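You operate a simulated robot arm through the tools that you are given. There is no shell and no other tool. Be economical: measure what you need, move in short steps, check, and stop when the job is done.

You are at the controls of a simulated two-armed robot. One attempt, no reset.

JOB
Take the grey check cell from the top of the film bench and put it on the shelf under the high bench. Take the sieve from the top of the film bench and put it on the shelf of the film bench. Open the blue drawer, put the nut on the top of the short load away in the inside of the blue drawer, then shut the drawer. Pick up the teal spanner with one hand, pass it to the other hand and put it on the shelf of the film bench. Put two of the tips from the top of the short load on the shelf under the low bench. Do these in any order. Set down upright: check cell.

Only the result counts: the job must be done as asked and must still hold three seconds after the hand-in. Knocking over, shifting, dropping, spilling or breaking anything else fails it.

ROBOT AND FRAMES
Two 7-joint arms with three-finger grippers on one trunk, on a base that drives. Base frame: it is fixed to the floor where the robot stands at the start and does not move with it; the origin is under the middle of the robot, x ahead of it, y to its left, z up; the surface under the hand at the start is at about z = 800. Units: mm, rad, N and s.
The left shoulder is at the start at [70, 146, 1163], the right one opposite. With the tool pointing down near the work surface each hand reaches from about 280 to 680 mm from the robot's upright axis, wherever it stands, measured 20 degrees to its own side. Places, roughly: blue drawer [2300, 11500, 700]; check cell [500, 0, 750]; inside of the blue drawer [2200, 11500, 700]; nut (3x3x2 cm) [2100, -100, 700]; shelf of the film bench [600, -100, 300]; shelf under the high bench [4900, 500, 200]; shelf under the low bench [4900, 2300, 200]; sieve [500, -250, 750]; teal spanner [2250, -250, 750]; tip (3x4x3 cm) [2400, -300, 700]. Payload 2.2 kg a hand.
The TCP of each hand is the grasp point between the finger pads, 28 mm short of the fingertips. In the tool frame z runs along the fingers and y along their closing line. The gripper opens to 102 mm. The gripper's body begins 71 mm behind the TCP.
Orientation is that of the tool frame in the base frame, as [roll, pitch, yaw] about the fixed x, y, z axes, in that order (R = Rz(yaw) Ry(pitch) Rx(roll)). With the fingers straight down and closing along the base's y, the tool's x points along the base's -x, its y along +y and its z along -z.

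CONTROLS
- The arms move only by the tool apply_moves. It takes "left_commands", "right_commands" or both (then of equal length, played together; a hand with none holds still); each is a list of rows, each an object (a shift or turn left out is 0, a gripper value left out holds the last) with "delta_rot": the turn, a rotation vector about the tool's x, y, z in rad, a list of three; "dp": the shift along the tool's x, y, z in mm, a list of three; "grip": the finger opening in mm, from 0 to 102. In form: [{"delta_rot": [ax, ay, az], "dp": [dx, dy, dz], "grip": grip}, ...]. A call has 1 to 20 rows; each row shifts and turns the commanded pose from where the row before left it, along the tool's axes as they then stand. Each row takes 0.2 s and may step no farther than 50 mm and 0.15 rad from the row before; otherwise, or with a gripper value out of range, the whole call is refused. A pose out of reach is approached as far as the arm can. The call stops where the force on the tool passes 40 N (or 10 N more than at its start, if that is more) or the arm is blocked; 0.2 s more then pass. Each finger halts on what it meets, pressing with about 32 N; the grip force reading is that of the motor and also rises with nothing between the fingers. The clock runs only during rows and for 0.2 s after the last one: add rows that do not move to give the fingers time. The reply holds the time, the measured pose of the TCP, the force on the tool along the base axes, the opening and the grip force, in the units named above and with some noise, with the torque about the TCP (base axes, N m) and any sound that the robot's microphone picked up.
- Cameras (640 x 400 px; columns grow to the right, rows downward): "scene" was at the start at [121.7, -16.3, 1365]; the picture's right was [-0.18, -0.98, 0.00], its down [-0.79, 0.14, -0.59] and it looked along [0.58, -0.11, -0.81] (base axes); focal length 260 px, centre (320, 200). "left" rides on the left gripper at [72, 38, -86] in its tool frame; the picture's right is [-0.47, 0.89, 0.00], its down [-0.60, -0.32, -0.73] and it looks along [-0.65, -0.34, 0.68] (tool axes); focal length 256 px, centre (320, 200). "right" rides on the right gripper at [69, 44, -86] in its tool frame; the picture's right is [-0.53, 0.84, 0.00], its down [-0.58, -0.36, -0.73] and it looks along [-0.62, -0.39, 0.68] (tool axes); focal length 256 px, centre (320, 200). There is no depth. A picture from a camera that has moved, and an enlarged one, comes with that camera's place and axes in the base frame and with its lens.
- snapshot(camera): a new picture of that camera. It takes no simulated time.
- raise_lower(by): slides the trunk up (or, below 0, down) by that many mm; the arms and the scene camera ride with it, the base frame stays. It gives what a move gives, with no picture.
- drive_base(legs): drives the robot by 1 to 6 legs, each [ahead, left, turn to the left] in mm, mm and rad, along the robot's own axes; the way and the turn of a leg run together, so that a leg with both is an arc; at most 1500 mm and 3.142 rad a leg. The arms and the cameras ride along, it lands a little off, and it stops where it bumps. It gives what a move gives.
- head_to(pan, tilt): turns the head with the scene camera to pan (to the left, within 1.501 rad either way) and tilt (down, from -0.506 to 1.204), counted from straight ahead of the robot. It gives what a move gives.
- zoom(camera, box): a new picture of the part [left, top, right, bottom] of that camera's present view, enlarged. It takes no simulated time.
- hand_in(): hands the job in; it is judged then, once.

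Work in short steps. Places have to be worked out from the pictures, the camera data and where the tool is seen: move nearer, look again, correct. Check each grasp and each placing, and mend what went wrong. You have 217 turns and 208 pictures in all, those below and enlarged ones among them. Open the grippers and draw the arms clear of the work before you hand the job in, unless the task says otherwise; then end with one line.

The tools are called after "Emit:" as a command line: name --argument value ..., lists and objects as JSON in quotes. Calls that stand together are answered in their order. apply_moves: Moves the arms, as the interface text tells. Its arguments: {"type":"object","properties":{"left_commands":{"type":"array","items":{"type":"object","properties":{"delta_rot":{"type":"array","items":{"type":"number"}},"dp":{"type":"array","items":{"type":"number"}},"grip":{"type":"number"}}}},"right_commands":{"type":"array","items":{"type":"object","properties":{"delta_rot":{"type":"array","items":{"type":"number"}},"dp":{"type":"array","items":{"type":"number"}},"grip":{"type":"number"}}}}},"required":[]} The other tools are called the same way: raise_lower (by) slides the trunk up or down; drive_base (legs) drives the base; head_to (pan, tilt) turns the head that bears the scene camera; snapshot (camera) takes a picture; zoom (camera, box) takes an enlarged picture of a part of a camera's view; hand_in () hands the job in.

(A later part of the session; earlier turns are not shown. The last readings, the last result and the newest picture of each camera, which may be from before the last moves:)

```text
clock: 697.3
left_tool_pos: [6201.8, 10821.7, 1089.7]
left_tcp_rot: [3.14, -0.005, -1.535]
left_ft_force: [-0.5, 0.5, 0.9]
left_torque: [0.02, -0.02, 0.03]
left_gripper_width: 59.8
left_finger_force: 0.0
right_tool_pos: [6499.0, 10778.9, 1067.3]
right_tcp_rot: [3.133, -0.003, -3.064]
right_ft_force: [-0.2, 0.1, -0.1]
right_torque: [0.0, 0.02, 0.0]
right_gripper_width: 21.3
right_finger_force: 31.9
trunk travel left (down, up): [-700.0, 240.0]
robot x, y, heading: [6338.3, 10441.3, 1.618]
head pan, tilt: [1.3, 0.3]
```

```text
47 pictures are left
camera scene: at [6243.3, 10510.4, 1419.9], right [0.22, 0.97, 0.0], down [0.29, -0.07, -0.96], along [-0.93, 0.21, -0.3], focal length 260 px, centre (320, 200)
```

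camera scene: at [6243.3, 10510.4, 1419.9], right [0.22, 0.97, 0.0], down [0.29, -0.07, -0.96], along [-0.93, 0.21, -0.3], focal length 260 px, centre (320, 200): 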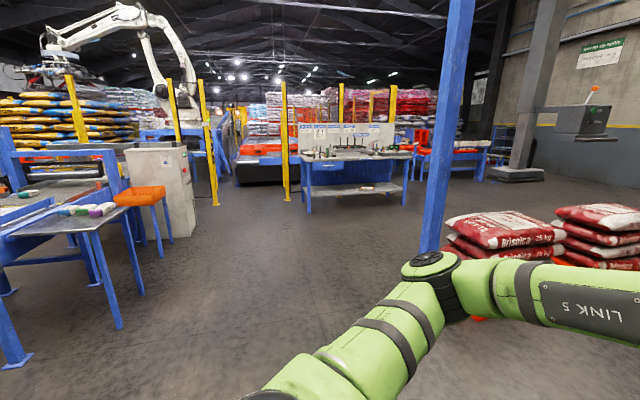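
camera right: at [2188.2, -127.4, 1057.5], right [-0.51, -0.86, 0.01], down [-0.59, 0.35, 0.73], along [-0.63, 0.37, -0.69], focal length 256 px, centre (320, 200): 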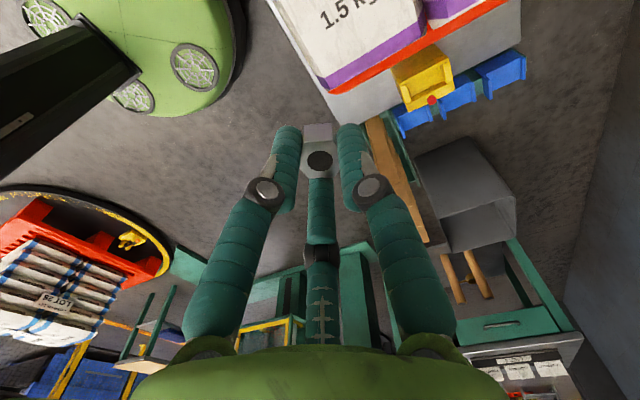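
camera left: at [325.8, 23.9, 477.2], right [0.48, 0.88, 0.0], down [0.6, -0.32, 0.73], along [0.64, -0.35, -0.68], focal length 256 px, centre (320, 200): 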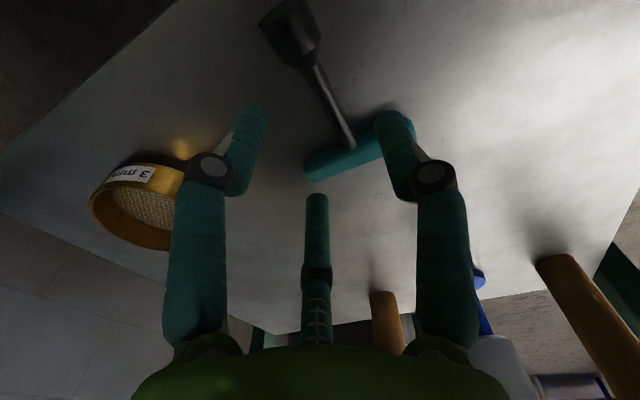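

The blue workbench with its drawer stands ahead at about (2400, 11500), facing +x. I turn to face it and drive toward x≈3300, y≈11450.

Emit:
drive_base --legs '[[0, 0, 1.523], [1400, -300, 0], [1400, -500, 0]]'

Emit:
head_to --pan 0.0 --tilt 0.45

Emit:
snapshot --camera "scene"

```text
clock: 715.1
left_tool_pos: [3165.6, 11194.2, 1089.8]
left_tcp_rot: [-3.14, -0.002, -0.024]
left_ft_force: [0.0, -0.4, 0.1]
left_torque: [0.01, -0.03, 0.02]
left_gripper_width: 59.9
left_finger_force: 0.0
right_tool_pos: [3227.2, 11485.7, 1065.2]
right_tcp_rot: [3.13, -0.003, -1.554]
right_ft_force: [0.3, 0.2, -0.7]
right_torque: [-0.02, 0.01, -0.01]
right_gripper_width: 21.6
right_finger_force: 32.1
trunk travel left (down, up): [-700.0, 240.0]
robot x, y, heading: [3552.1, 11304.7, 3.129]
head pan, tilt: [1.3, 0.3]
```

```text
clock: 716.6
left_tool_pos: [3166.3, 11192.9, 1089.2]
left_tcp_rot: [3.141, -0.001, -0.024]
left_ft_force: [-0.2, 0.8, 0.4]
left_torque: [0.04, -0.01, 0.0]
left_gripper_width: 59.8
left_finger_force: 0.0
right_tool_pos: [3228.2, 11487.2, 1065.8]
right_tcp_rot: [3.131, -0.004, -1.554]
right_ft_force: [-0.3, -0.5, -1.1]
right_torque: [0.01, -0.01, -0.04]
right_gripper_width: 21.5
right_finger_force: 31.6
trunk travel left (down, up): [-700.0, 240.0]
robot x, y, heading: [3555.1, 11302.2, 3.128]
head pan, tilt: [0.0, 0.45]
```

```text
46 pictures are left
camera scene: at [3409.7, 11304.6, 1406.0], right [0.01, 1.0, 0.0], down [0.44, -0.01, -0.9], along [-0.9, 0.01, -0.44], focal length 260 px, centre (320, 200)
```

scene: 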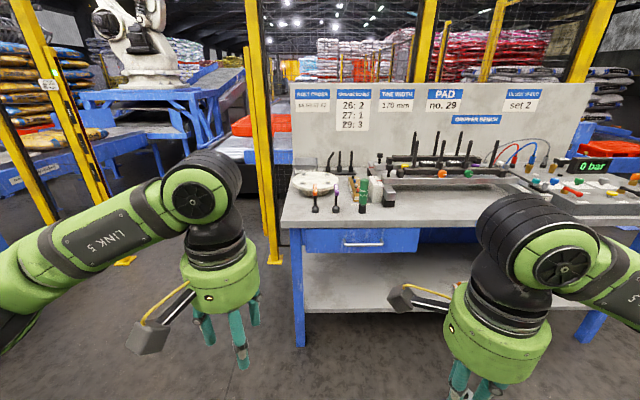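

The blue drawer front spans y≈11235–11758, with a bar handle at about (2475, 11500, 735). I lower the trunk 250 mm and turn the left hand to point forward with its closing line vertical.

Emit:
raise_lower --by -250

Emit:
apply_moves --left_commands '[{"dp": [-38, 0, 0]}, {"dp": [-38, 0, 0]}, {"dp": [-38, 0, 0]}, {"dp": [-38, 0, 0]}, {"delta_rot": [0, 0, -0.15]}, {"delta_rot": [0, 0, -0.15]}, {"delta_rot": [0, 0, -0.15]}, {"delta_rot": [0, 0, -0.15]}, {"delta_rot": [0, 0, -0.15]}, {"delta_rot": [0, 0, -0.15]}, {"delta_rot": [0, 0, -0.15]}, {"delta_rot": [0, 0, -0.15]}, {"delta_rot": [0, 0, -0.15]}, {"delta_rot": [0, 0, -0.15]}, {"delta_rot": [0, 0, -0.07]}, {}]'

Emit:
apply_moves --left_commands '[{"delta_rot": [0.15, 0, 0]}, {"delta_rot": [0.15, 0, 0]}, {"delta_rot": [0.15, 0, 0]}, {"delta_rot": [0.15, 0, 0]}, {"delta_rot": [0.15, 0, 0]}, {"delta_rot": [0.15, 0, 0]}, {"delta_rot": [0.15, 0, 0]}, {"delta_rot": [0.15, 0, 0]}, {"delta_rot": [0.15, 0, 0]}, {"delta_rot": [0.15, 0, 0]}, {"delta_rot": [0.07, 0, 0]}, {}]'

Emit:
snapshot --camera "scene"

```text
clock: 719.2
left_tool_pos: [3165.9, 11194.5, 839.6]
left_tcp_rot: [3.141, -0.002, -0.025]
left_ft_force: [0.1, 0.2, 0.8]
left_torque: [0.03, -0.02, -0.04]
left_gripper_width: 59.9
left_finger_force: 0.0
right_tool_pos: [3226.8, 11487.7, 816.3]
right_tcp_rot: [3.131, -0.005, -1.554]
right_ft_force: [-0.6, 0.7, 0.3]
right_torque: [-0.01, 0.01, -0.01]
right_gripper_width: 21.2
right_finger_force: 32.2
trunk travel left (down, up): [-450.0, 490.0]
robot x, y, heading: [3548.9, 11302.9, 3.133]
head pan, tilt: [0.0, 0.45]
```

```text
clock: 722.6
left_tool_pos: [3013.4, 11199.1, 839.6]
left_tcp_rot: [3.14, -0.001, 1.547]
left_ft_force: [0.6, -0.8, 0.4]
left_torque: [0.02, -0.02, 0.04]
left_gripper_width: 59.8
left_finger_force: 0.1
right_tool_pos: [3225.9, 11486.9, 814.2]
right_tcp_rot: [3.131, -0.002, -1.554]
right_ft_force: [-0.4, -0.1, -0.7]
right_torque: [-0.01, -0.02, -0.03]
right_gripper_width: 21.3
right_finger_force: 31.5
trunk travel left (down, up): [-450.0, 490.0]
robot x, y, heading: [3552.2, 11304.4, 3.131]
head pan, tilt: [0.0, 0.45]
```

```text
clock: 725.2
left_tool_pos: [3021.5, 11221.6, 852.3]
left_tcp_rot: [-1.573, 0.0, 1.551]
left_ft_force: [-0.4, -0.1, -0.7]
left_torque: [0.0, -0.03, 0.02]
left_gripper_width: 60.2
left_finger_force: 0.0
left hand out of reach, approached as far as the arm can: row 10, 11
right_tool_pos: [3227.2, 11487.7, 817.6]
right_tcp_rot: [3.13, -0.004, -1.553]
right_ft_force: [0.0, 0.2, -0.9]
right_torque: [0.04, -0.02, 0.02]
right_gripper_width: 21.4
right_finger_force: 31.9
trunk travel left (down, up): [-450.0, 490.0]
robot x, y, heading: [3552.5, 11304.0, 3.127]
head pan, tilt: [0.0, 0.45]
```

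```text
45 pictures are left
camera scene: at [3410.3, 11305.8, 1156.1], right [0.01, 1.0, 0.0], down [0.43, -0.01, -0.9], along [-0.9, 0.01, -0.43], focal length 260 px, centre (320, 200)
```

scene: 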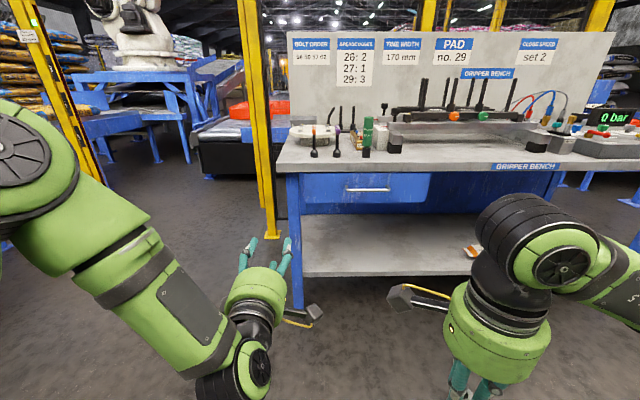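

The left hand now points forward with a vertical closing line. I zoom in on the drawer for a precise handle position.

Emit:
zoom --camera "scene" --box '[280, 140, 440, 240]'

Emit:
snapshot --camera "left"

```text
4.00 times, centred on (360, 190) of scene
camera zoom: at [3410.3, 11305.8, 1156.1], right [0.01, 1.0, 0.0], down [0.43, -0.01, -0.9], along [-0.9, 0.01, -0.43], focal length 1039 px, centre (160, 240)
```

zoom: 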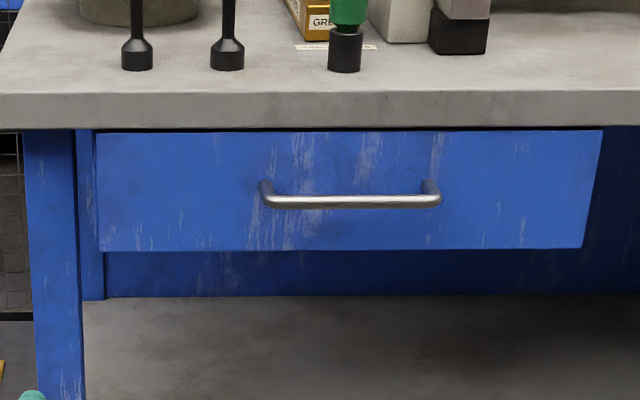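

```text
43 pictures are left
camera left: at [3107.5, 11291.7, 815.6], right [-0.01, -0.47, -0.89], down [0.72, -0.62, 0.32], along [-0.7, -0.63, 0.34], focal length 256 px, centre (320, 200)
```

left: 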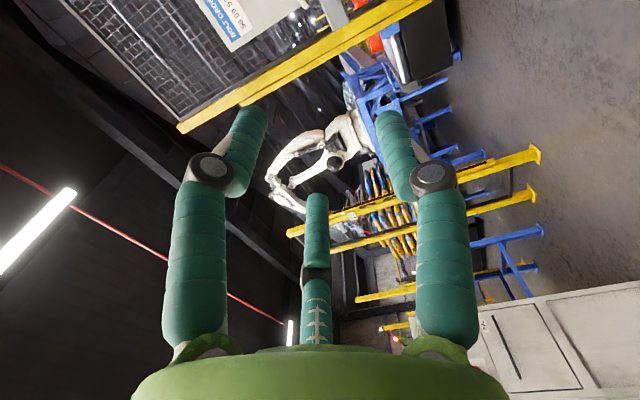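

Two-view triangulation gives the drawer front at x≈2500 (z 720–826) and the handle bar at about (2520, 11494, 768). I strafe right 295, lower 72 mm, and approach to 180 mm short of it.

Emit:
drive_base --legs '[[0, -290, 0], [290, 0, 0]]'

Emit:
raise_lower --by -75

Emit:
head_to --pan 0.2 --tilt 0.6

Emit:
snapshot --camera "scene"

Emit:
snapshot --camera "left"

```text
clock: 728.8
left_tool_pos: [2727.9, 11507.4, 851.2]
left_tcp_rot: [-1.577, 0.0, 1.549]
left_ft_force: [1.0, 0.3, -0.2]
left_torque: [0.01, 0.0, 0.02]
left_gripper_width: 60.0
left_finger_force: 0.0
right_tool_pos: [2933.0, 11776.7, 815.7]
right_tcp_rot: [3.132, -0.002, -1.553]
right_ft_force: [-0.2, -0.1, -0.5]
right_torque: [-0.01, -0.02, 0.04]
right_gripper_width: 21.6
right_finger_force: 32.7
trunk travel left (down, up): [-450.0, 490.0]
robot x, y, heading: [3262.0, 11593.0, 3.129]
head pan, tilt: [0.0, 0.45]
```

```text
clock: 729.9
left_tool_pos: [2727.8, 11509.2, 777.4]
left_tcp_rot: [-1.578, 0.0, 1.552]
left_ft_force: [0.0, -0.2, 1.3]
left_torque: [0.01, -0.02, 0.01]
left_gripper_width: 59.9
left_finger_force: 0.1
right_tool_pos: [2933.7, 11776.6, 741.0]
right_tcp_rot: [3.132, -0.003, -1.551]
right_ft_force: [0.4, 0.0, -0.6]
right_torque: [-0.01, 0.01, 0.03]
right_gripper_width: 21.5
right_finger_force: 31.8
trunk travel left (down, up): [-375.0, 565.0]
robot x, y, heading: [3261.2, 11591.5, 3.129]
head pan, tilt: [0.0, 0.45]
```

```text
clock: 730.6
left_tool_pos: [2728.1, 11509.4, 777.0]
left_tcp_rot: [-1.579, -0.002, 1.551]
left_ft_force: [0.9, -0.8, 0.0]
left_torque: [-0.01, -0.01, 0.04]
left_gripper_width: 59.8
left_finger_force: 0.0
right_tool_pos: [2933.3, 11775.1, 741.4]
right_tcp_rot: [3.13, -0.002, -1.552]
right_ft_force: [0.3, -0.4, -0.2]
right_torque: [0.0, 0.01, -0.02]
right_gripper_width: 21.6
right_finger_force: 32.5
trunk travel left (down, up): [-375.0, 565.0]
robot x, y, heading: [3259.7, 11597.5, 3.13]
head pan, tilt: [0.201, 0.6]
```

```text
42 pictures are left
camera scene: at [3122.4, 11576.9, 1067.5], right [-0.19, 0.98, 0.0], down [0.55, 0.11, -0.83], along [-0.81, -0.15, -0.56], focal length 260 px, centre (320, 200)
```

scene: 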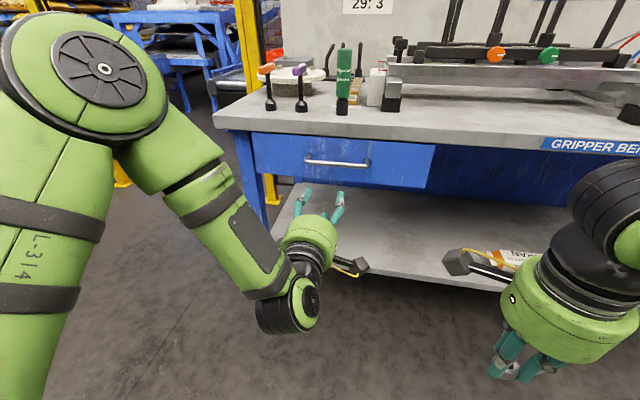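

```text
41 pictures are left
camera left: at [2815.0, 11580.5, 740.0], right [0.0, -0.46, -0.89], down [0.72, -0.62, 0.32], along [-0.7, -0.63, 0.33], focal length 256 px, centre (320, 200)
```

left: 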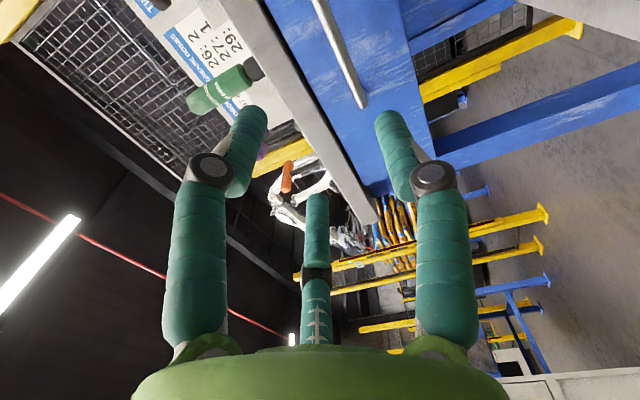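

The handle sights at x≈2500–2520, y≈11500, z≈765. I extend the left arm forward 90 mm and check the pose.

Emit:
apply_moves --left_commands '[{"dp": [0, 0, 30]}, {"dp": [0, 0, 30]}, {"dp": [0, 0, 30]}, {}]'

Emit:
zoom --camera "scene" --box '[250, 110, 410, 230]'

Emit:
snapshot --camera "left"

```text
clock: 731.6
left_tool_pos: [2642.5, 11526.9, 787.5]
left_tcp_rot: [-1.582, 0.0, 1.555]
left_ft_force: [-0.8, -0.7, 0.1]
left_torque: [-0.01, 0.03, 0.0]
left_gripper_width: 59.6
left_finger_force: 0.0
left hand out of reach, approached as far as the arm can: row 1, 2, 3
right_tool_pos: [2935.1, 11775.6, 741.8]
right_tcp_rot: [3.131, -0.004, -1.551]
right_ft_force: [-0.2, 0.0, 0.4]
right_torque: [-0.01, 0.02, -0.04]
right_gripper_width: 21.6
right_finger_force: 32.4
trunk travel left (down, up): [-375.0, 565.0]
robot x, y, heading: [3257.2, 11596.7, 3.132]
head pan, tilt: [0.201, 0.6]
```

```text
3.33 times, centred on (330, 170) of scene
camera zoom: at [3122.6, 11576.7, 1067.5], right [-0.19, 0.98, 0.0], down [0.55, 0.11, -0.83], along [-0.81, -0.16, -0.56], focal length 866 px, centre (287, 300)
```

zoom: 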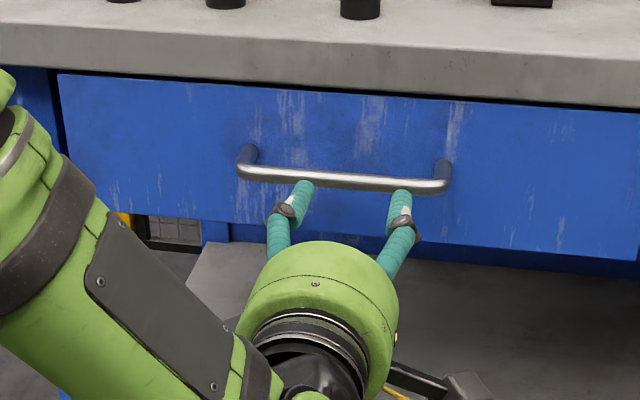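

```text
39 pictures are left
camera left: at [2730.0, 11598.5, 750.8], right [0.0, -0.46, -0.89], down [0.72, -0.62, 0.32], along [-0.7, -0.64, 0.33], focal length 256 px, centre (320, 200)
```

left: 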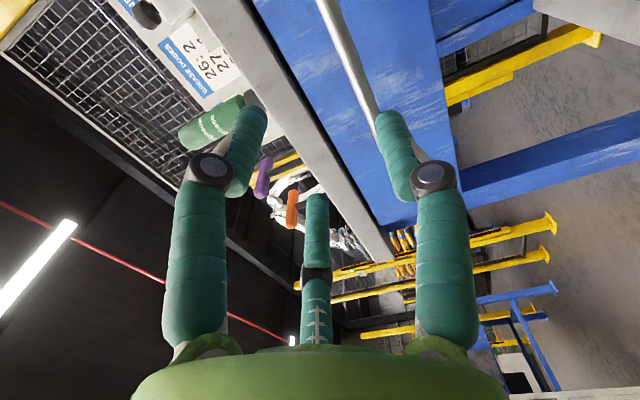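

The hand's pose relative to the base is stable, so I'll place it with trunk and base moves. The bar is at x≈2500, z≈759; I open to 80 mm, lower 18 mm, shift left 20 mm and drive forward 95 mm.

Emit:
apply_moves --left_commands '[{"grip": 80}, {}]'

Emit:
raise_lower --by -18

Emit:
drive_base --legs '[[0, 20, 0], [95, 0, 0]]'

Emit:
zoom --camera "scene" --box '[230, 120, 430, 270]'

Emit:
snapshot --camera "left"

```text
clock: 732.2
left_tool_pos: [2643.7, 11527.5, 785.9]
left_tcp_rot: [-1.58, -0.001, 1.554]
left_ft_force: [-0.7, -1.2, 0.6]
left_torque: [0.02, -0.04, -0.02]
left_gripper_width: 79.7
left_finger_force: 0.2
right_tool_pos: [2934.5, 11777.5, 741.2]
right_tcp_rot: [3.131, -0.003, -1.551]
right_ft_force: [0.5, 0.2, 0.2]
right_torque: [0.02, 0.0, 0.03]
right_gripper_width: 21.2
right_finger_force: 32.0
trunk travel left (down, up): [-375.0, 565.0]
robot x, y, heading: [3262.7, 11599.6, 3.129]
head pan, tilt: [0.201, 0.6]
```

```text
clock: 732.9
left_tool_pos: [2643.7, 11526.7, 768.2]
left_tcp_rot: [-1.579, 0.0, 1.555]
left_ft_force: [0.5, -1.0, 0.2]
left_torque: [0.02, -0.01, -0.02]
left_gripper_width: 79.9
left_finger_force: 0.1
right_tool_pos: [2934.6, 11776.2, 722.9]
right_tcp_rot: [3.132, -0.004, -1.551]
right_ft_force: [0.4, -0.3, -0.8]
right_torque: [0.01, 0.02, -0.04]
right_gripper_width: 21.3
right_finger_force: 31.9
trunk travel left (down, up): [-357.0, 583.0]
robot x, y, heading: [3261.1, 11595.7, 3.127]
head pan, tilt: [0.201, 0.6]
```

```text
clock: 734.4
left_tool_pos: [2548.5, 11507.9, 768.6]
left_tcp_rot: [-1.582, -0.001, 1.556]
left_ft_force: [-0.3, 0.2, -0.4]
left_torque: [0.03, 0.04, 0.0]
left_gripper_width: 80.0
left_finger_force: 0.0
right_tool_pos: [2837.4, 11756.1, 723.9]
right_tcp_rot: [3.131, -0.004, -1.552]
right_ft_force: [-0.9, 0.1, 0.2]
right_torque: [0.0, -0.01, -0.02]
right_gripper_width: 21.5
right_finger_force: 32.7
trunk travel left (down, up): [-357.0, 583.0]
robot x, y, heading: [3163.7, 11577.2, 3.132]
head pan, tilt: [0.201, 0.6]
```

```text
2.67 times, centred on (330, 195) of scene
camera zoom: at [3026.7, 11557.5, 1049.4], right [-0.19, 0.98, 0.0], down [0.56, 0.11, -0.82], along [-0.81, -0.16, -0.57], focal length 693 px, centre (293, 213)
```

zoom: 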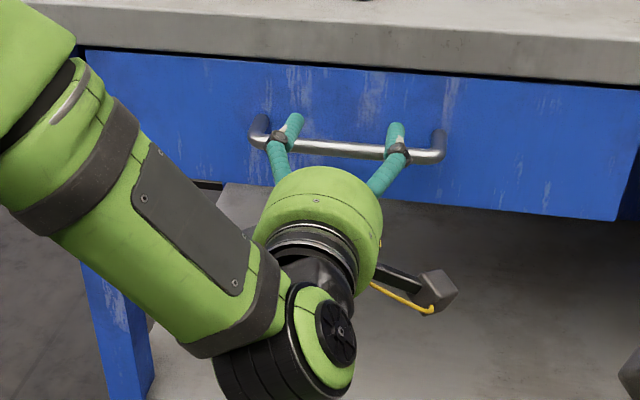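

```text
37 pictures are left
camera left: at [2634.6, 11578.6, 732.4], right [0.0, -0.46, -0.89], down [0.72, -0.61, 0.32], along [-0.69, -0.64, 0.33], focal length 256 px, centre (320, 200)
```

left: 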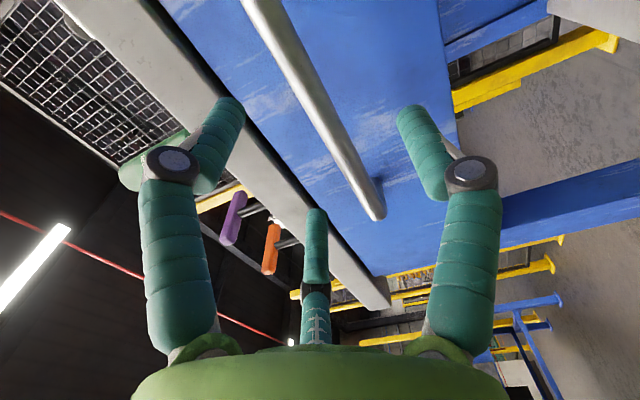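

The bar runs between the upper pair and the thumb, at x≈2508. I drive 28 mm further and close.

Emit:
drive_base --legs '[[28, 0, 0]]'

Emit:
apply_moves --left_commands '[{"grip": 50}, {"grip": 20}, {"grip": 0}, {}, {}]'

Emit:
snapshot --camera "left"

```text
clock: 735.2
left_tool_pos: [2521.2, 11507.3, 768.6]
left_tcp_rot: [-1.581, 0.0, 1.557]
left_ft_force: [-0.7, -0.5, -1.1]
left_torque: [-0.02, 0.02, 0.0]
left_gripper_width: 79.9
left_finger_force: 0.0
right_tool_pos: [2810.1, 11757.0, 723.4]
right_tcp_rot: [3.132, -0.003, -1.551]
right_ft_force: [-0.2, 0.6, -0.4]
right_torque: [0.04, -0.03, 0.01]
right_gripper_width: 21.5
right_finger_force: 31.9
trunk travel left (down, up): [-357.0, 583.0]
robot x, y, heading: [3135.7, 11576.9, 3.134]
head pan, tilt: [0.201, 0.6]
```

```text
clock: 736.4
left_tool_pos: [2520.9, 11507.6, 764.9]
left_tcp_rot: [-1.59, 0.0, 1.556]
left_ft_force: [8.7, -0.2, -19.2]
left_torque: [0.06, -0.23, 0.28]
left_gripper_width: 21.6
left_finger_force: 45.0
right_tool_pos: [2811.0, 11756.7, 723.6]
right_tcp_rot: [3.132, -0.003, -1.549]
right_ft_force: [0.0, -0.2, -0.7]
right_torque: [-0.03, -0.02, 0.04]
right_gripper_width: 21.6
right_finger_force: 32.3
trunk travel left (down, up): [-357.0, 583.0]
robot x, y, heading: [3136.5, 11577.7, 3.129]
head pan, tilt: [0.201, 0.6]
```

```text
36 pictures are left
camera left: at [2608.0, 11578.6, 729.5], right [0.01, -0.47, -0.89], down [0.72, -0.61, 0.33], along [-0.7, -0.64, 0.33], focal length 256 px, centre (320, 200)
```

left: 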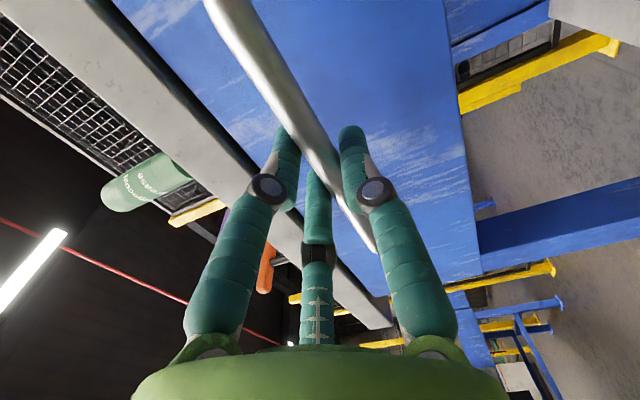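

The bar is gripped. I relieve the vertical load slightly and pull by driving back 120 mm.

Emit:
raise_lower --by -4

Emit:
drive_base --legs '[[-120, 0, 0]]'

Emit:
snapshot --camera "scene"

```text
clock: 737.0
left_tool_pos: [2520.4, 11507.8, 765.3]
left_tcp_rot: [-1.582, 0.0, 1.556]
left_ft_force: [9.6, -1.4, -12.5]
left_torque: [-0.04, -0.15, -0.47]
left_gripper_width: 21.9
left_finger_force: 45.0
right_tool_pos: [2810.2, 11757.2, 718.8]
right_tcp_rot: [3.131, -0.002, -1.549]
right_ft_force: [-0.3, -0.3, -0.4]
right_torque: [-0.01, 0.01, 0.0]
right_gripper_width: 21.3
right_finger_force: 31.8
trunk travel left (down, up): [-353.0, 587.0]
robot x, y, heading: [3132.3, 11575.7, 3.128]
head pan, tilt: [0.201, 0.6]
```

```text
clock: 738.2
left_tool_pos: [2639.7, 11506.8, 763.8]
left_tcp_rot: [-1.58, 0.0, 1.556]
left_ft_force: [-1.0, 14.8, -6.5]
left_torque: [0.2, -0.03, -0.27]
left_gripper_width: 21.6
left_finger_force: 45.3
right_tool_pos: [2928.5, 11755.4, 718.2]
right_tcp_rot: [3.133, -0.004, -1.549]
right_ft_force: [0.2, 0.5, -0.8]
right_torque: [-0.03, 0.01, 0.0]
right_gripper_width: 21.4
right_finger_force: 31.5
trunk travel left (down, up): [-353.0, 587.0]
robot x, y, heading: [3259.5, 11576.4, 3.131]
head pan, tilt: [0.201, 0.6]
```

```text
35 pictures are left
camera scene: at [3118.0, 11558.2, 1045.4], right [-0.19, 0.98, 0.0], down [0.56, 0.11, -0.82], along [-0.81, -0.16, -0.57], focal length 260 px, centre (320, 200)
```

scene: 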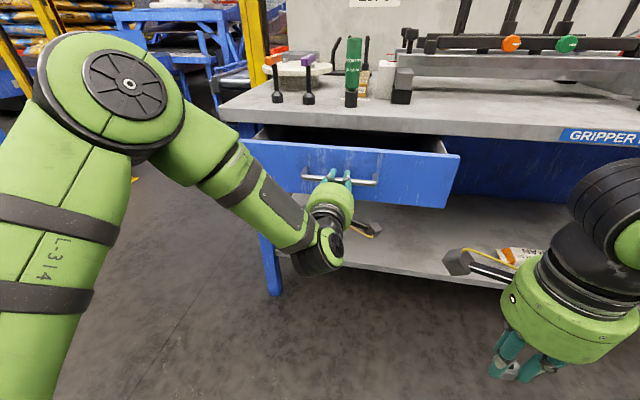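

The drawer is opening. I pull another 110 mm.

Emit:
drive_base --legs '[[-110, 0, 0]]'

Emit:
snapshot --camera "scene"

```text
clock: 739.4
left_tool_pos: [2750.3, 11506.6, 764.5]
left_tcp_rot: [-1.582, 0.002, 1.552]
left_ft_force: [-0.8, 8.6, -3.6]
left_torque: [0.14, 0.03, -0.32]
left_gripper_width: 21.6
left_finger_force: 44.7
right_tool_pos: [3039.5, 11755.1, 719.5]
right_tcp_rot: [3.13, -0.002, -1.548]
right_ft_force: [-0.6, 0.2, -0.8]
right_torque: [-0.02, -0.01, -0.02]
right_gripper_width: 21.3
right_finger_force: 31.9
trunk travel left (down, up): [-353.0, 587.0]
robot x, y, heading: [3369.3, 11575.4, 3.131]
head pan, tilt: [0.201, 0.6]
```

```text
34 pictures are left
camera scene: at [3228.6, 11556.8, 1045.4], right [-0.19, 0.98, 0.0], down [0.55, 0.11, -0.83], along [-0.81, -0.16, -0.57], focal length 260 px, centre (320, 200)
```

scene: 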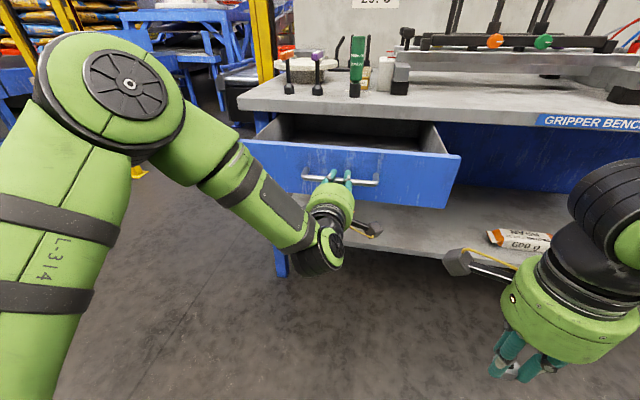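

The drawer is open about 230 mm. I release the handle, back off, and fold the left hand back up out of the way.

Emit:
apply_moves --left_commands '[{"grip": 50}, {"grip": 80}, {}, {}]'

Emit:
drive_base --legs '[[-140, 0, 0]]'

Emit:
apply_moves --left_commands '[{"dp": [0, 0, -30]}, {"dp": [0, 0, -30]}, {"dp": [0, 0, -30]}, {"delta_rot": [-0.15, 0, 0]}, {"delta_rot": [-0.15, 0, 0]}, {"delta_rot": [-0.15, 0, 0]}, {"delta_rot": [-0.15, 0, 0]}, {"delta_rot": [-0.15, 0, 0]}, {"delta_rot": [-0.15, 0, 0]}, {"delta_rot": [-0.15, 0, 0]}, {"delta_rot": [-0.15, 0, 0]}, {"delta_rot": [-0.15, 0, 0]}, {"delta_rot": [-0.15, 0, 0]}, {"dp": [0, 40, -45]}, {"dp": [0, 40, -45]}, {"dp": [0, 40, -45]}, {"dp": [0, 40, -45]}, {"dp": [0, 30, -45]}, {}]'

Emit:
head_to --pan 0.0 --tilt 0.6

Emit:
snapshot --camera "scene"

```text
clock: 740.4
left_tool_pos: [2751.7, 11506.6, 765.4]
left_tcp_rot: [-1.582, 0.0, 1.553]
left_ft_force: [1.0, -0.3, 0.4]
left_torque: [0.01, -0.03, 0.0]
left_gripper_width: 80.1
left_finger_force: 0.1
right_tool_pos: [3039.8, 11754.2, 719.5]
right_tcp_rot: [3.13, -0.004, -1.547]
right_ft_force: [0.0, 0.1, 0.5]
right_torque: [0.02, 0.0, -0.03]
right_gripper_width: 21.3
right_finger_force: 31.6
trunk travel left (down, up): [-353.0, 587.0]
robot x, y, heading: [3363.2, 11572.9, 3.134]
head pan, tilt: [0.201, 0.6]
```

```text
clock: 741.7
left_tool_pos: [2891.4, 11505.6, 765.9]
left_tcp_rot: [-1.581, -0.001, 1.552]
left_ft_force: [0.0, 0.2, 0.2]
left_torque: [0.0, 0.0, 0.0]
left_gripper_width: 79.9
left_finger_force: 0.1
right_tool_pos: [3180.8, 11753.7, 720.0]
right_tcp_rot: [3.132, -0.004, -1.551]
right_ft_force: [0.5, 0.1, -0.2]
right_torque: [0.04, -0.01, 0.0]
right_gripper_width: 21.5
right_finger_force: 31.7
trunk travel left (down, up): [-353.0, 587.0]
robot x, y, heading: [3507.1, 11571.2, 3.132]
head pan, tilt: [0.201, 0.6]
```

```text
refused: row 14 steps farther than a row can; nothing moved
```

```text
clock: 742.5
left_tool_pos: [2891.5, 11506.1, 764.8]
left_tcp_rot: [-1.581, 0.001, 1.55]
left_ft_force: [0.7, -0.7, -0.9]
left_torque: [-0.03, 0.02, 0.03]
left_gripper_width: 79.7
left_finger_force: 0.0
right_tool_pos: [3180.0, 11753.0, 719.0]
right_tcp_rot: [3.131, -0.003, -1.549]
right_ft_force: [-1.1, -1.0, 0.2]
right_torque: [-0.01, 0.03, -0.03]
right_gripper_width: 21.3
right_finger_force: 31.9
trunk travel left (down, up): [-353.0, 587.0]
robot x, y, heading: [3507.6, 11575.2, 3.137]
head pan, tilt: [0.0, 0.6]
```

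```text
33 pictures are left
camera scene: at [3367.6, 11572.3, 1045.5], right [0.01, 1.0, 0.0], down [0.56, 0.0, -0.83], along [-0.83, 0.01, -0.56], focal length 260 px, centre (320, 200)
```

scene: 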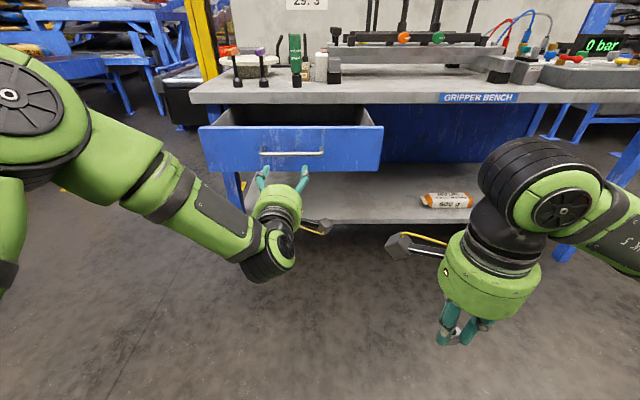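

The step was too long, so I re-issue with smaller steps. The drawer stays open and the nut is still in the right hand.

Emit:
apply_moves --left_commands '[{"dp": [0, 0, -30]}, {"dp": [0, 0, -30]}, {"dp": [0, 0, -30]}, {"delta_rot": [-0.15, 0, 0]}, {"delta_rot": [-0.15, 0, 0]}, {"delta_rot": [-0.15, 0, 0]}, {"delta_rot": [-0.15, 0, 0]}, {"delta_rot": [-0.15, 0, 0]}, {"delta_rot": [-0.15, 0, 0]}, {"delta_rot": [-0.15, 0, 0]}, {"delta_rot": [-0.15, 0, 0]}, {"delta_rot": [-0.15, 0, 0]}, {"delta_rot": [-0.15, 0, 0]}, {"dp": [0, 30, -38]}, {"dp": [0, 30, -38]}, {"dp": [0, 30, -38]}, {"dp": [0, 30, -38]}, {"dp": [0, 30, -38]}, {}]'

Emit:
raise_lower --by 200

Emit:
apply_moves --right_commands '[{"dp": [0, 38, 0]}, {"dp": [0, 38, 0]}, {"dp": [0, 38, 0]}, {"dp": [0, 38, 0]}, {"dp": [0, 38, 0]}, {}]'

Emit:
snapshot --camera "scene"

```text
clock: 746.5
left_tool_pos: [3144.3, 11502.6, 945.3]
left_tcp_rot: [-3.082, 0.0, 1.552]
left_ft_force: [-0.1, 1.0, -0.7]
left_torque: [-0.01, -0.01, 0.02]
left_gripper_width: 80.1
left_finger_force: 0.1
right_tool_pos: [3180.1, 11753.3, 718.1]
right_tcp_rot: [3.13, -0.005, -1.55]
right_ft_force: [0.3, 1.1, -0.7]
right_torque: [0.02, -0.02, -0.02]
right_gripper_width: 21.3
right_finger_force: 31.9
trunk travel left (down, up): [-353.0, 587.0]
robot x, y, heading: [3509.2, 11573.6, 3.134]
head pan, tilt: [0.0, 0.6]
```

```text
clock: 748.6
left_tool_pos: [3143.1, 11502.2, 1144.9]
left_tcp_rot: [-3.08, 0.0, 1.55]
left_ft_force: [-0.2, 0.4, -1.5]
left_torque: [-0.01, -0.01, 0.01]
left_gripper_width: 80.2
left_finger_force: 0.0
right_tool_pos: [3179.6, 11753.8, 919.2]
right_tcp_rot: [3.131, -0.004, -1.551]
right_ft_force: [0.4, 0.8, 0.2]
right_torque: [-0.06, -0.02, 0.0]
right_gripper_width: 21.5
right_finger_force: 32.5
trunk travel left (down, up): [-553.0, 387.0]
robot x, y, heading: [3503.8, 11574.4, 3.128]
head pan, tilt: [0.0, 0.6]
```

```text
clock: 750.0
left_tool_pos: [3143.5, 11503.4, 1145.6]
left_tcp_rot: [-3.08, -0.001, 1.549]
left_ft_force: [-0.1, 0.2, 0.3]
left_torque: [-0.04, 0.01, 0.04]
left_gripper_width: 80.1
left_finger_force: 0.1
right_tool_pos: [2991.5, 11752.2, 921.2]
right_tcp_rot: [3.131, -0.002, -1.548]
right_ft_force: [-0.6, 0.4, 0.2]
right_torque: [-0.02, -0.02, 0.0]
right_gripper_width: 21.6
right_finger_force: 32.0
trunk travel left (down, up): [-553.0, 387.0]
robot x, y, heading: [3503.3, 11574.9, 3.134]
head pan, tilt: [0.0, 0.6]
```

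```text
32 pictures are left
camera scene: at [3368.2, 11572.7, 1245.6], right [0.01, 1.0, 0.0], down [0.56, 0.0, -0.83], along [-0.83, 0.01, -0.56], focal length 260 px, centre (320, 200)
```

scene: 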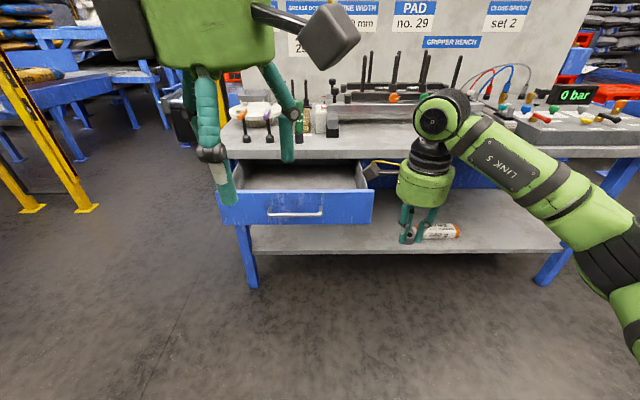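

I position the right hand over the open drawer: strafe left 190 mm and drive ahead 395 mm, the hand passing above the drawer front.

Emit:
drive_base --legs '[[0, 190, 0], [300, 0, 0], [95, 0, 0]]'

Emit:
snapshot --camera "right"

Emit:
head_to --pan -0.2 --tilt 0.95

Emit:
snapshot --camera "scene"

```text
clock: 754.0
left_tool_pos: [2748.6, 11313.0, 1145.4]
left_tcp_rot: [-3.081, 0.002, 1.548]
left_ft_force: [0.2, 0.4, 0.5]
left_torque: [-0.03, -0.03, -0.01]
left_gripper_width: 79.6
left_finger_force: 0.1
right_tool_pos: [2597.1, 11562.7, 921.3]
right_tcp_rot: [3.132, -0.002, -1.552]
right_ft_force: [-0.4, -0.1, -0.3]
right_torque: [0.02, 0.0, 0.03]
right_gripper_width: 21.4
right_finger_force: 32.5
trunk travel left (down, up): [-553.0, 387.0]
robot x, y, heading: [3110.9, 11384.8, 3.13]
head pan, tilt: [0.0, 0.6]
```

```text
31 pictures are left
camera right: at [2556.3, 11491.6, 1009.3], right [-0.86, 0.52, 0.01], down [0.36, 0.59, 0.73], along [0.37, 0.62, -0.69], focal length 256 px, centre (320, 200)
```

right: 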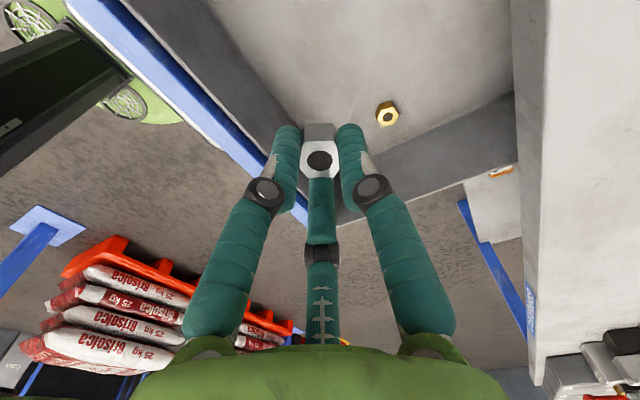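

```text
clock: 754.8
left_tool_pos: [2748.3, 11311.8, 1145.6]
left_tcp_rot: [-3.08, 0.0, 1.548]
left_ft_force: [0.0, -0.2, -0.2]
left_torque: [0.0, 0.0, -0.04]
left_gripper_width: 80.0
left_finger_force: 0.1
right_tool_pos: [2597.1, 11562.5, 920.7]
right_tcp_rot: [3.13, -0.005, -1.55]
right_ft_force: [-0.5, -0.1, -0.4]
right_torque: [0.01, 0.0, 0.03]
right_gripper_width: 21.4
right_finger_force: 32.1
trunk travel left (down, up): [-553.0, 387.0]
robot x, y, heading: [3112.7, 11381.6, 3.128]
head pan, tilt: [-0.201, 0.949]
```

```text
30 pictures are left
camera scene: at [2989.9, 11396.3, 1217.2], right [0.21, 0.98, 0.0], down [0.79, -0.17, -0.58], along [-0.57, 0.12, -0.81], focal length 260 px, centre (320, 200)
```

scene: 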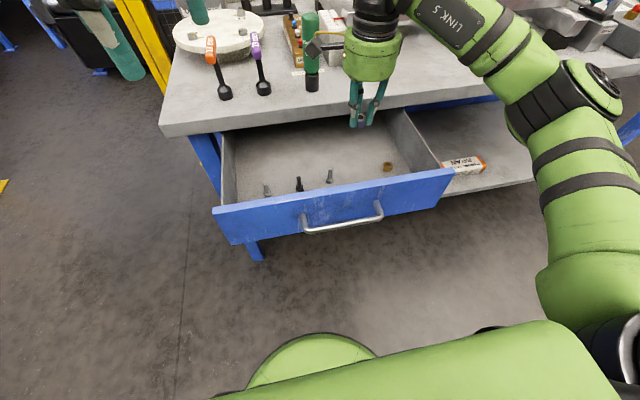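

The drawer's inside shows bolts near y≈11508 and a brass nut near (2580, 11655), with free floor between them at y≈11577. I lower the nut there in steps.

Emit:
apply_moves --right_commands '[{"dp": [-15, 0, 20]}, {"dp": [0, 0, 40]}, {"dp": [0, 0, 40]}, {"dp": [0, 0, 30]}, {}]'

Emit:
snapshot --camera "right"

```text
clock: 756.0
left_tool_pos: [2748.0, 11313.4, 1146.2]
left_tcp_rot: [-3.079, -0.001, 1.547]
left_ft_force: [-0.6, 0.3, -0.6]
left_torque: [-0.01, 0.0, 0.0]
left_gripper_width: 80.1
left_finger_force: 0.0
right_tool_pos: [2596.0, 11574.9, 792.5]
right_tcp_rot: [3.132, -0.003, -1.55]
right_ft_force: [-0.1, -1.4, -0.7]
right_torque: [0.01, 0.02, 0.0]
right_gripper_width: 21.5
right_finger_force: 32.1
trunk travel left (down, up): [-553.0, 387.0]
robot x, y, heading: [3112.9, 11381.2, 3.135]
head pan, tilt: [-0.201, 0.949]
```

```text
29 pictures are left
camera right: at [2555.9, 11504.5, 879.6], right [-0.86, 0.52, 0.01], down [0.36, 0.59, 0.73], along [0.37, 0.62, -0.69], focal length 256 px, centre (320, 200)
```

right: 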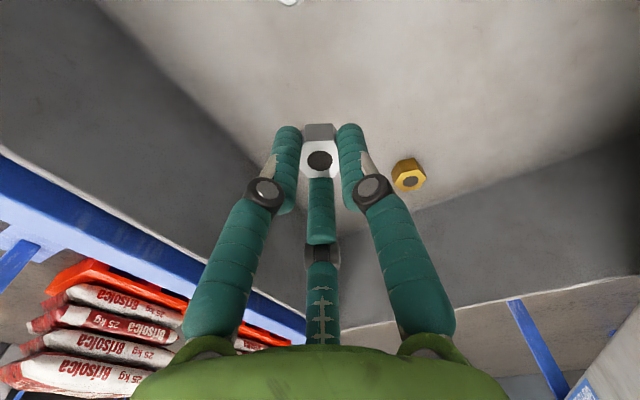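

The spot is clear. I continue down carefully.

Emit:
apply_moves --right_commands '[{"dp": [0, 0, 10]}, {"dp": [0, 0, 8]}, {"dp": [0, 0, 5]}, {}]'

```text
clock: 757.0
left_tool_pos: [2747.5, 11312.7, 1144.7]
left_tcp_rot: [-3.079, 0.0, 1.548]
left_ft_force: [0.8, 0.8, -0.5]
left_torque: [-0.01, -0.01, 0.03]
left_gripper_width: 80.3
left_finger_force: 0.0
right_tool_pos: [2594.7, 11576.9, 767.1]
right_tcp_rot: [3.131, -0.003, -1.552]
right_ft_force: [-0.9, 0.6, -0.6]
right_torque: [0.0, -0.03, -0.01]
right_gripper_width: 21.7
right_finger_force: 32.0
trunk travel left (down, up): [-553.0, 387.0]
robot x, y, heading: [3111.8, 11384.1, 3.128]
head pan, tilt: [-0.201, 0.949]
```

Emit:
apply_moves --right_commands '[{"dp": [0, 0, 5]}, {"dp": [0, 0, 4]}, {"dp": [0, 0, 4]}, {}]'

Emit:
zoom --camera "scene" --box '[240, 60, 440, 220]'

```text
clock: 758.0
left_tool_pos: [2747.6, 11313.2, 1145.9]
left_tcp_rot: [-3.079, 0.0, 1.547]
left_ft_force: [0.1, 0.3, 0.7]
left_torque: [-0.03, -0.02, 0.02]
left_gripper_width: 80.0
left_finger_force: 0.0
right_tool_pos: [2594.4, 11577.3, 756.3]
right_tcp_rot: [3.131, -0.004, -1.552]
right_ft_force: [0.2, 0.3, 0.8]
right_torque: [0.0, -0.03, 0.01]
right_gripper_width: 21.5
right_finger_force: 32.3
trunk travel left (down, up): [-553.0, 387.0]
robot x, y, heading: [3111.0, 11381.6, 3.13]
head pan, tilt: [-0.201, 0.949]
```

```text
2.50 times, centred on (340, 140) of scene
camera zoom: at [2989.8, 11396.3, 1217.1], right [0.21, 0.98, 0.0], down [0.8, -0.17, -0.58], along [-0.57, 0.12, -0.81], focal length 649 px, centre (270, 350)
```

zoom: 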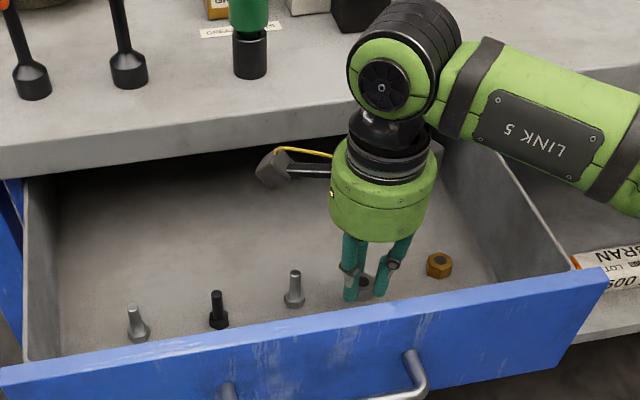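

Nearly touching. I lower 4 mm more and read the force.

Emit:
apply_moves --right_commands '[{"dp": [0, 0, 3]}, {"dp": [0, 0, 3]}, {}]'

```text
clock: 758.8
left_tool_pos: [2748.4, 11313.0, 1146.3]
left_tcp_rot: [-3.08, 0.0, 1.547]
left_ft_force: [0.0, -0.6, 0.5]
left_torque: [0.0, -0.01, -0.04]
left_gripper_width: 79.8
left_finger_force: 0.0
right_tool_pos: [2595.3, 11578.0, 749.4]
right_tcp_rot: [3.13, -0.004, -1.551]
right_ft_force: [-0.3, 0.6, -0.6]
right_torque: [0.01, 0.01, -0.02]
right_gripper_width: 21.7
right_finger_force: 31.9
trunk travel left (down, up): [-553.0, 387.0]
robot x, y, heading: [3113.0, 11384.1, 3.128]
head pan, tilt: [-0.201, 0.949]
```

Emit:
apply_moves --right_commands '[{"dp": [0, 0, 4]}, {"dp": [0, 0, 4]}, {"dp": [0, 0, 3]}, {}]'

```text
clock: 759.8
left_tool_pos: [2749.4, 11312.4, 1145.5]
left_tcp_rot: [-3.08, -0.002, 1.549]
left_ft_force: [-0.5, -0.2, 0.4]
left_torque: [0.0, 0.01, 0.02]
left_gripper_width: 80.0
left_finger_force: 0.0
right_tool_pos: [2594.6, 11577.5, 738.5]
right_tcp_rot: [3.132, -0.003, -1.551]
right_ft_force: [-0.1, 0.6, -0.9]
right_torque: [-0.03, -0.02, 0.02]
right_gripper_width: 21.4
right_finger_force: 31.6
trunk travel left (down, up): [-553.0, 387.0]
robot x, y, heading: [3110.3, 11385.1, 3.135]
head pan, tilt: [-0.201, 0.949]
```

Still free. I continue down in small steps.

Emit:
apply_moves --right_commands '[{"dp": [0, 0, 4]}, {"dp": [0, 0, 4]}, {"dp": [0, 0, 4]}, {}]'

Emit:
zoom --camera "scene" --box '[290, 90, 430, 200]'

```text
clock: 760.8
left_tool_pos: [2751.5, 11312.9, 1146.9]
left_tcp_rot: [-3.078, 0.0, 1.548]
left_ft_force: [-0.4, 0.1, 0.8]
left_torque: [-0.01, 0.0, -0.02]
left_gripper_width: 80.4
left_finger_force: 0.1
right_tool_pos: [2595.0, 11577.6, 729.8]
right_tcp_rot: [3.125, -0.005, -1.552]
right_ft_force: [-1.7, 4.3, 23.8]
right_torque: [0.15, -0.03, -0.02]
right_gripper_width: 21.6
right_finger_force: 32.3
trunk travel left (down, up): [-553.0, 387.0]
robot x, y, heading: [3111.5, 11381.0, 3.132]
head pan, tilt: [-0.201, 0.949]
```

```text
3.64 times, centred on (360, 145) of scene
camera zoom: at [2992.4, 11395.9, 1217.6], right [0.21, 0.98, 0.0], down [0.79, -0.17, -0.58], along [-0.57, 0.12, -0.81], focal length 945 px, centre (174, 400)
```

zoom: 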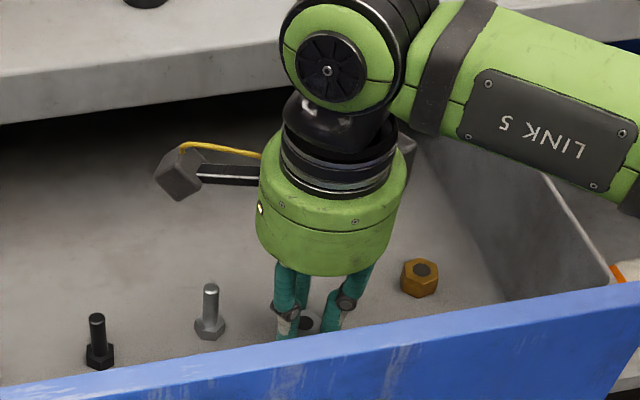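

Contact at z≈730 (24 N), so the nut is on the drawer floor. I ease up 3 mm, open to 40 mm, and lift out.

Emit:
apply_moves --right_commands '[{"dp": [0, 0, -3]}, {"grip": 30}, {"grip": 42}, {}, {"dp": [0, 0, -20]}, {"dp": [0, 0, -40]}, {"dp": [0, 0, -45]}, {"dp": [0, 0, -45]}, {"dp": [0, 0, -45]}, {}]'

Emit:
snapshot --camera "right"

Emit:
zoom --camera "scene" --box '[220, 60, 460, 260]'

```text
clock: 763.0
left_tool_pos: [2747.8, 11313.6, 1144.8]
left_tcp_rot: [-3.08, -0.002, 1.549]
left_ft_force: [1.0, -0.2, -0.6]
left_torque: [0.01, -0.03, 0.03]
left_gripper_width: 80.1
left_finger_force: 0.1
right_tool_pos: [2599.3, 11575.4, 923.6]
right_tcp_rot: [3.13, -0.004, -1.552]
right_ft_force: [0.9, 0.5, -0.3]
right_torque: [-0.01, -0.04, 0.03]
right_gripper_width: 42.2
right_finger_force: 0.0
trunk travel left (down, up): [-553.0, 387.0]
robot x, y, heading: [3109.1, 11381.3, 3.132]
head pan, tilt: [-0.201, 0.949]
```

```text
26 pictures are left
camera right: at [2558.1, 11506.0, 1011.4], right [-0.86, 0.52, 0.01], down [0.36, 0.59, 0.73], along [0.37, 0.62, -0.69], focal length 256 px, centre (320, 200)
```

right: 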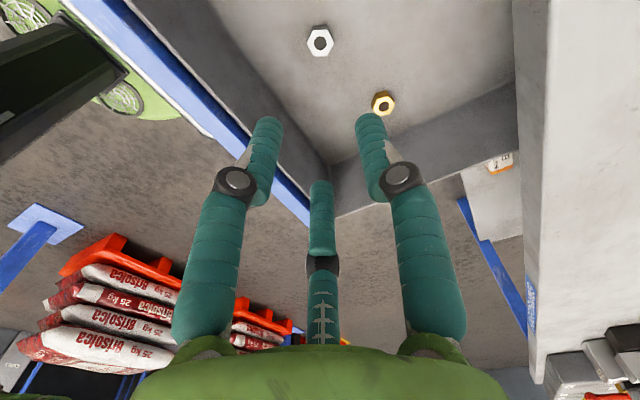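

```text
2.00 times, centred on (340, 160) of scene
camera zoom: at [2989.3, 11396.7, 1217.0], right [0.21, 0.98, 0.0], down [0.8, -0.17, -0.58], along [-0.57, 0.12, -0.81], focal length 520 px, centre (280, 280)
```

zoom: 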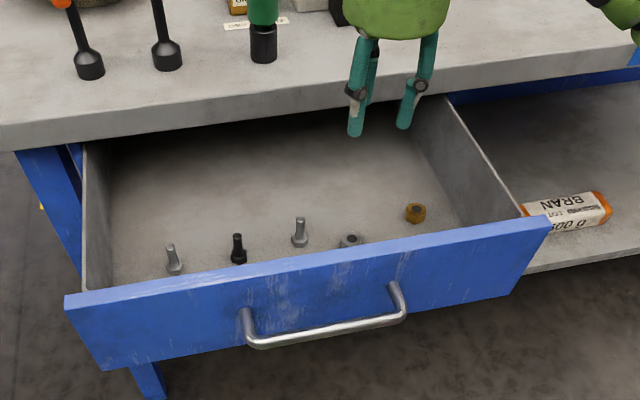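

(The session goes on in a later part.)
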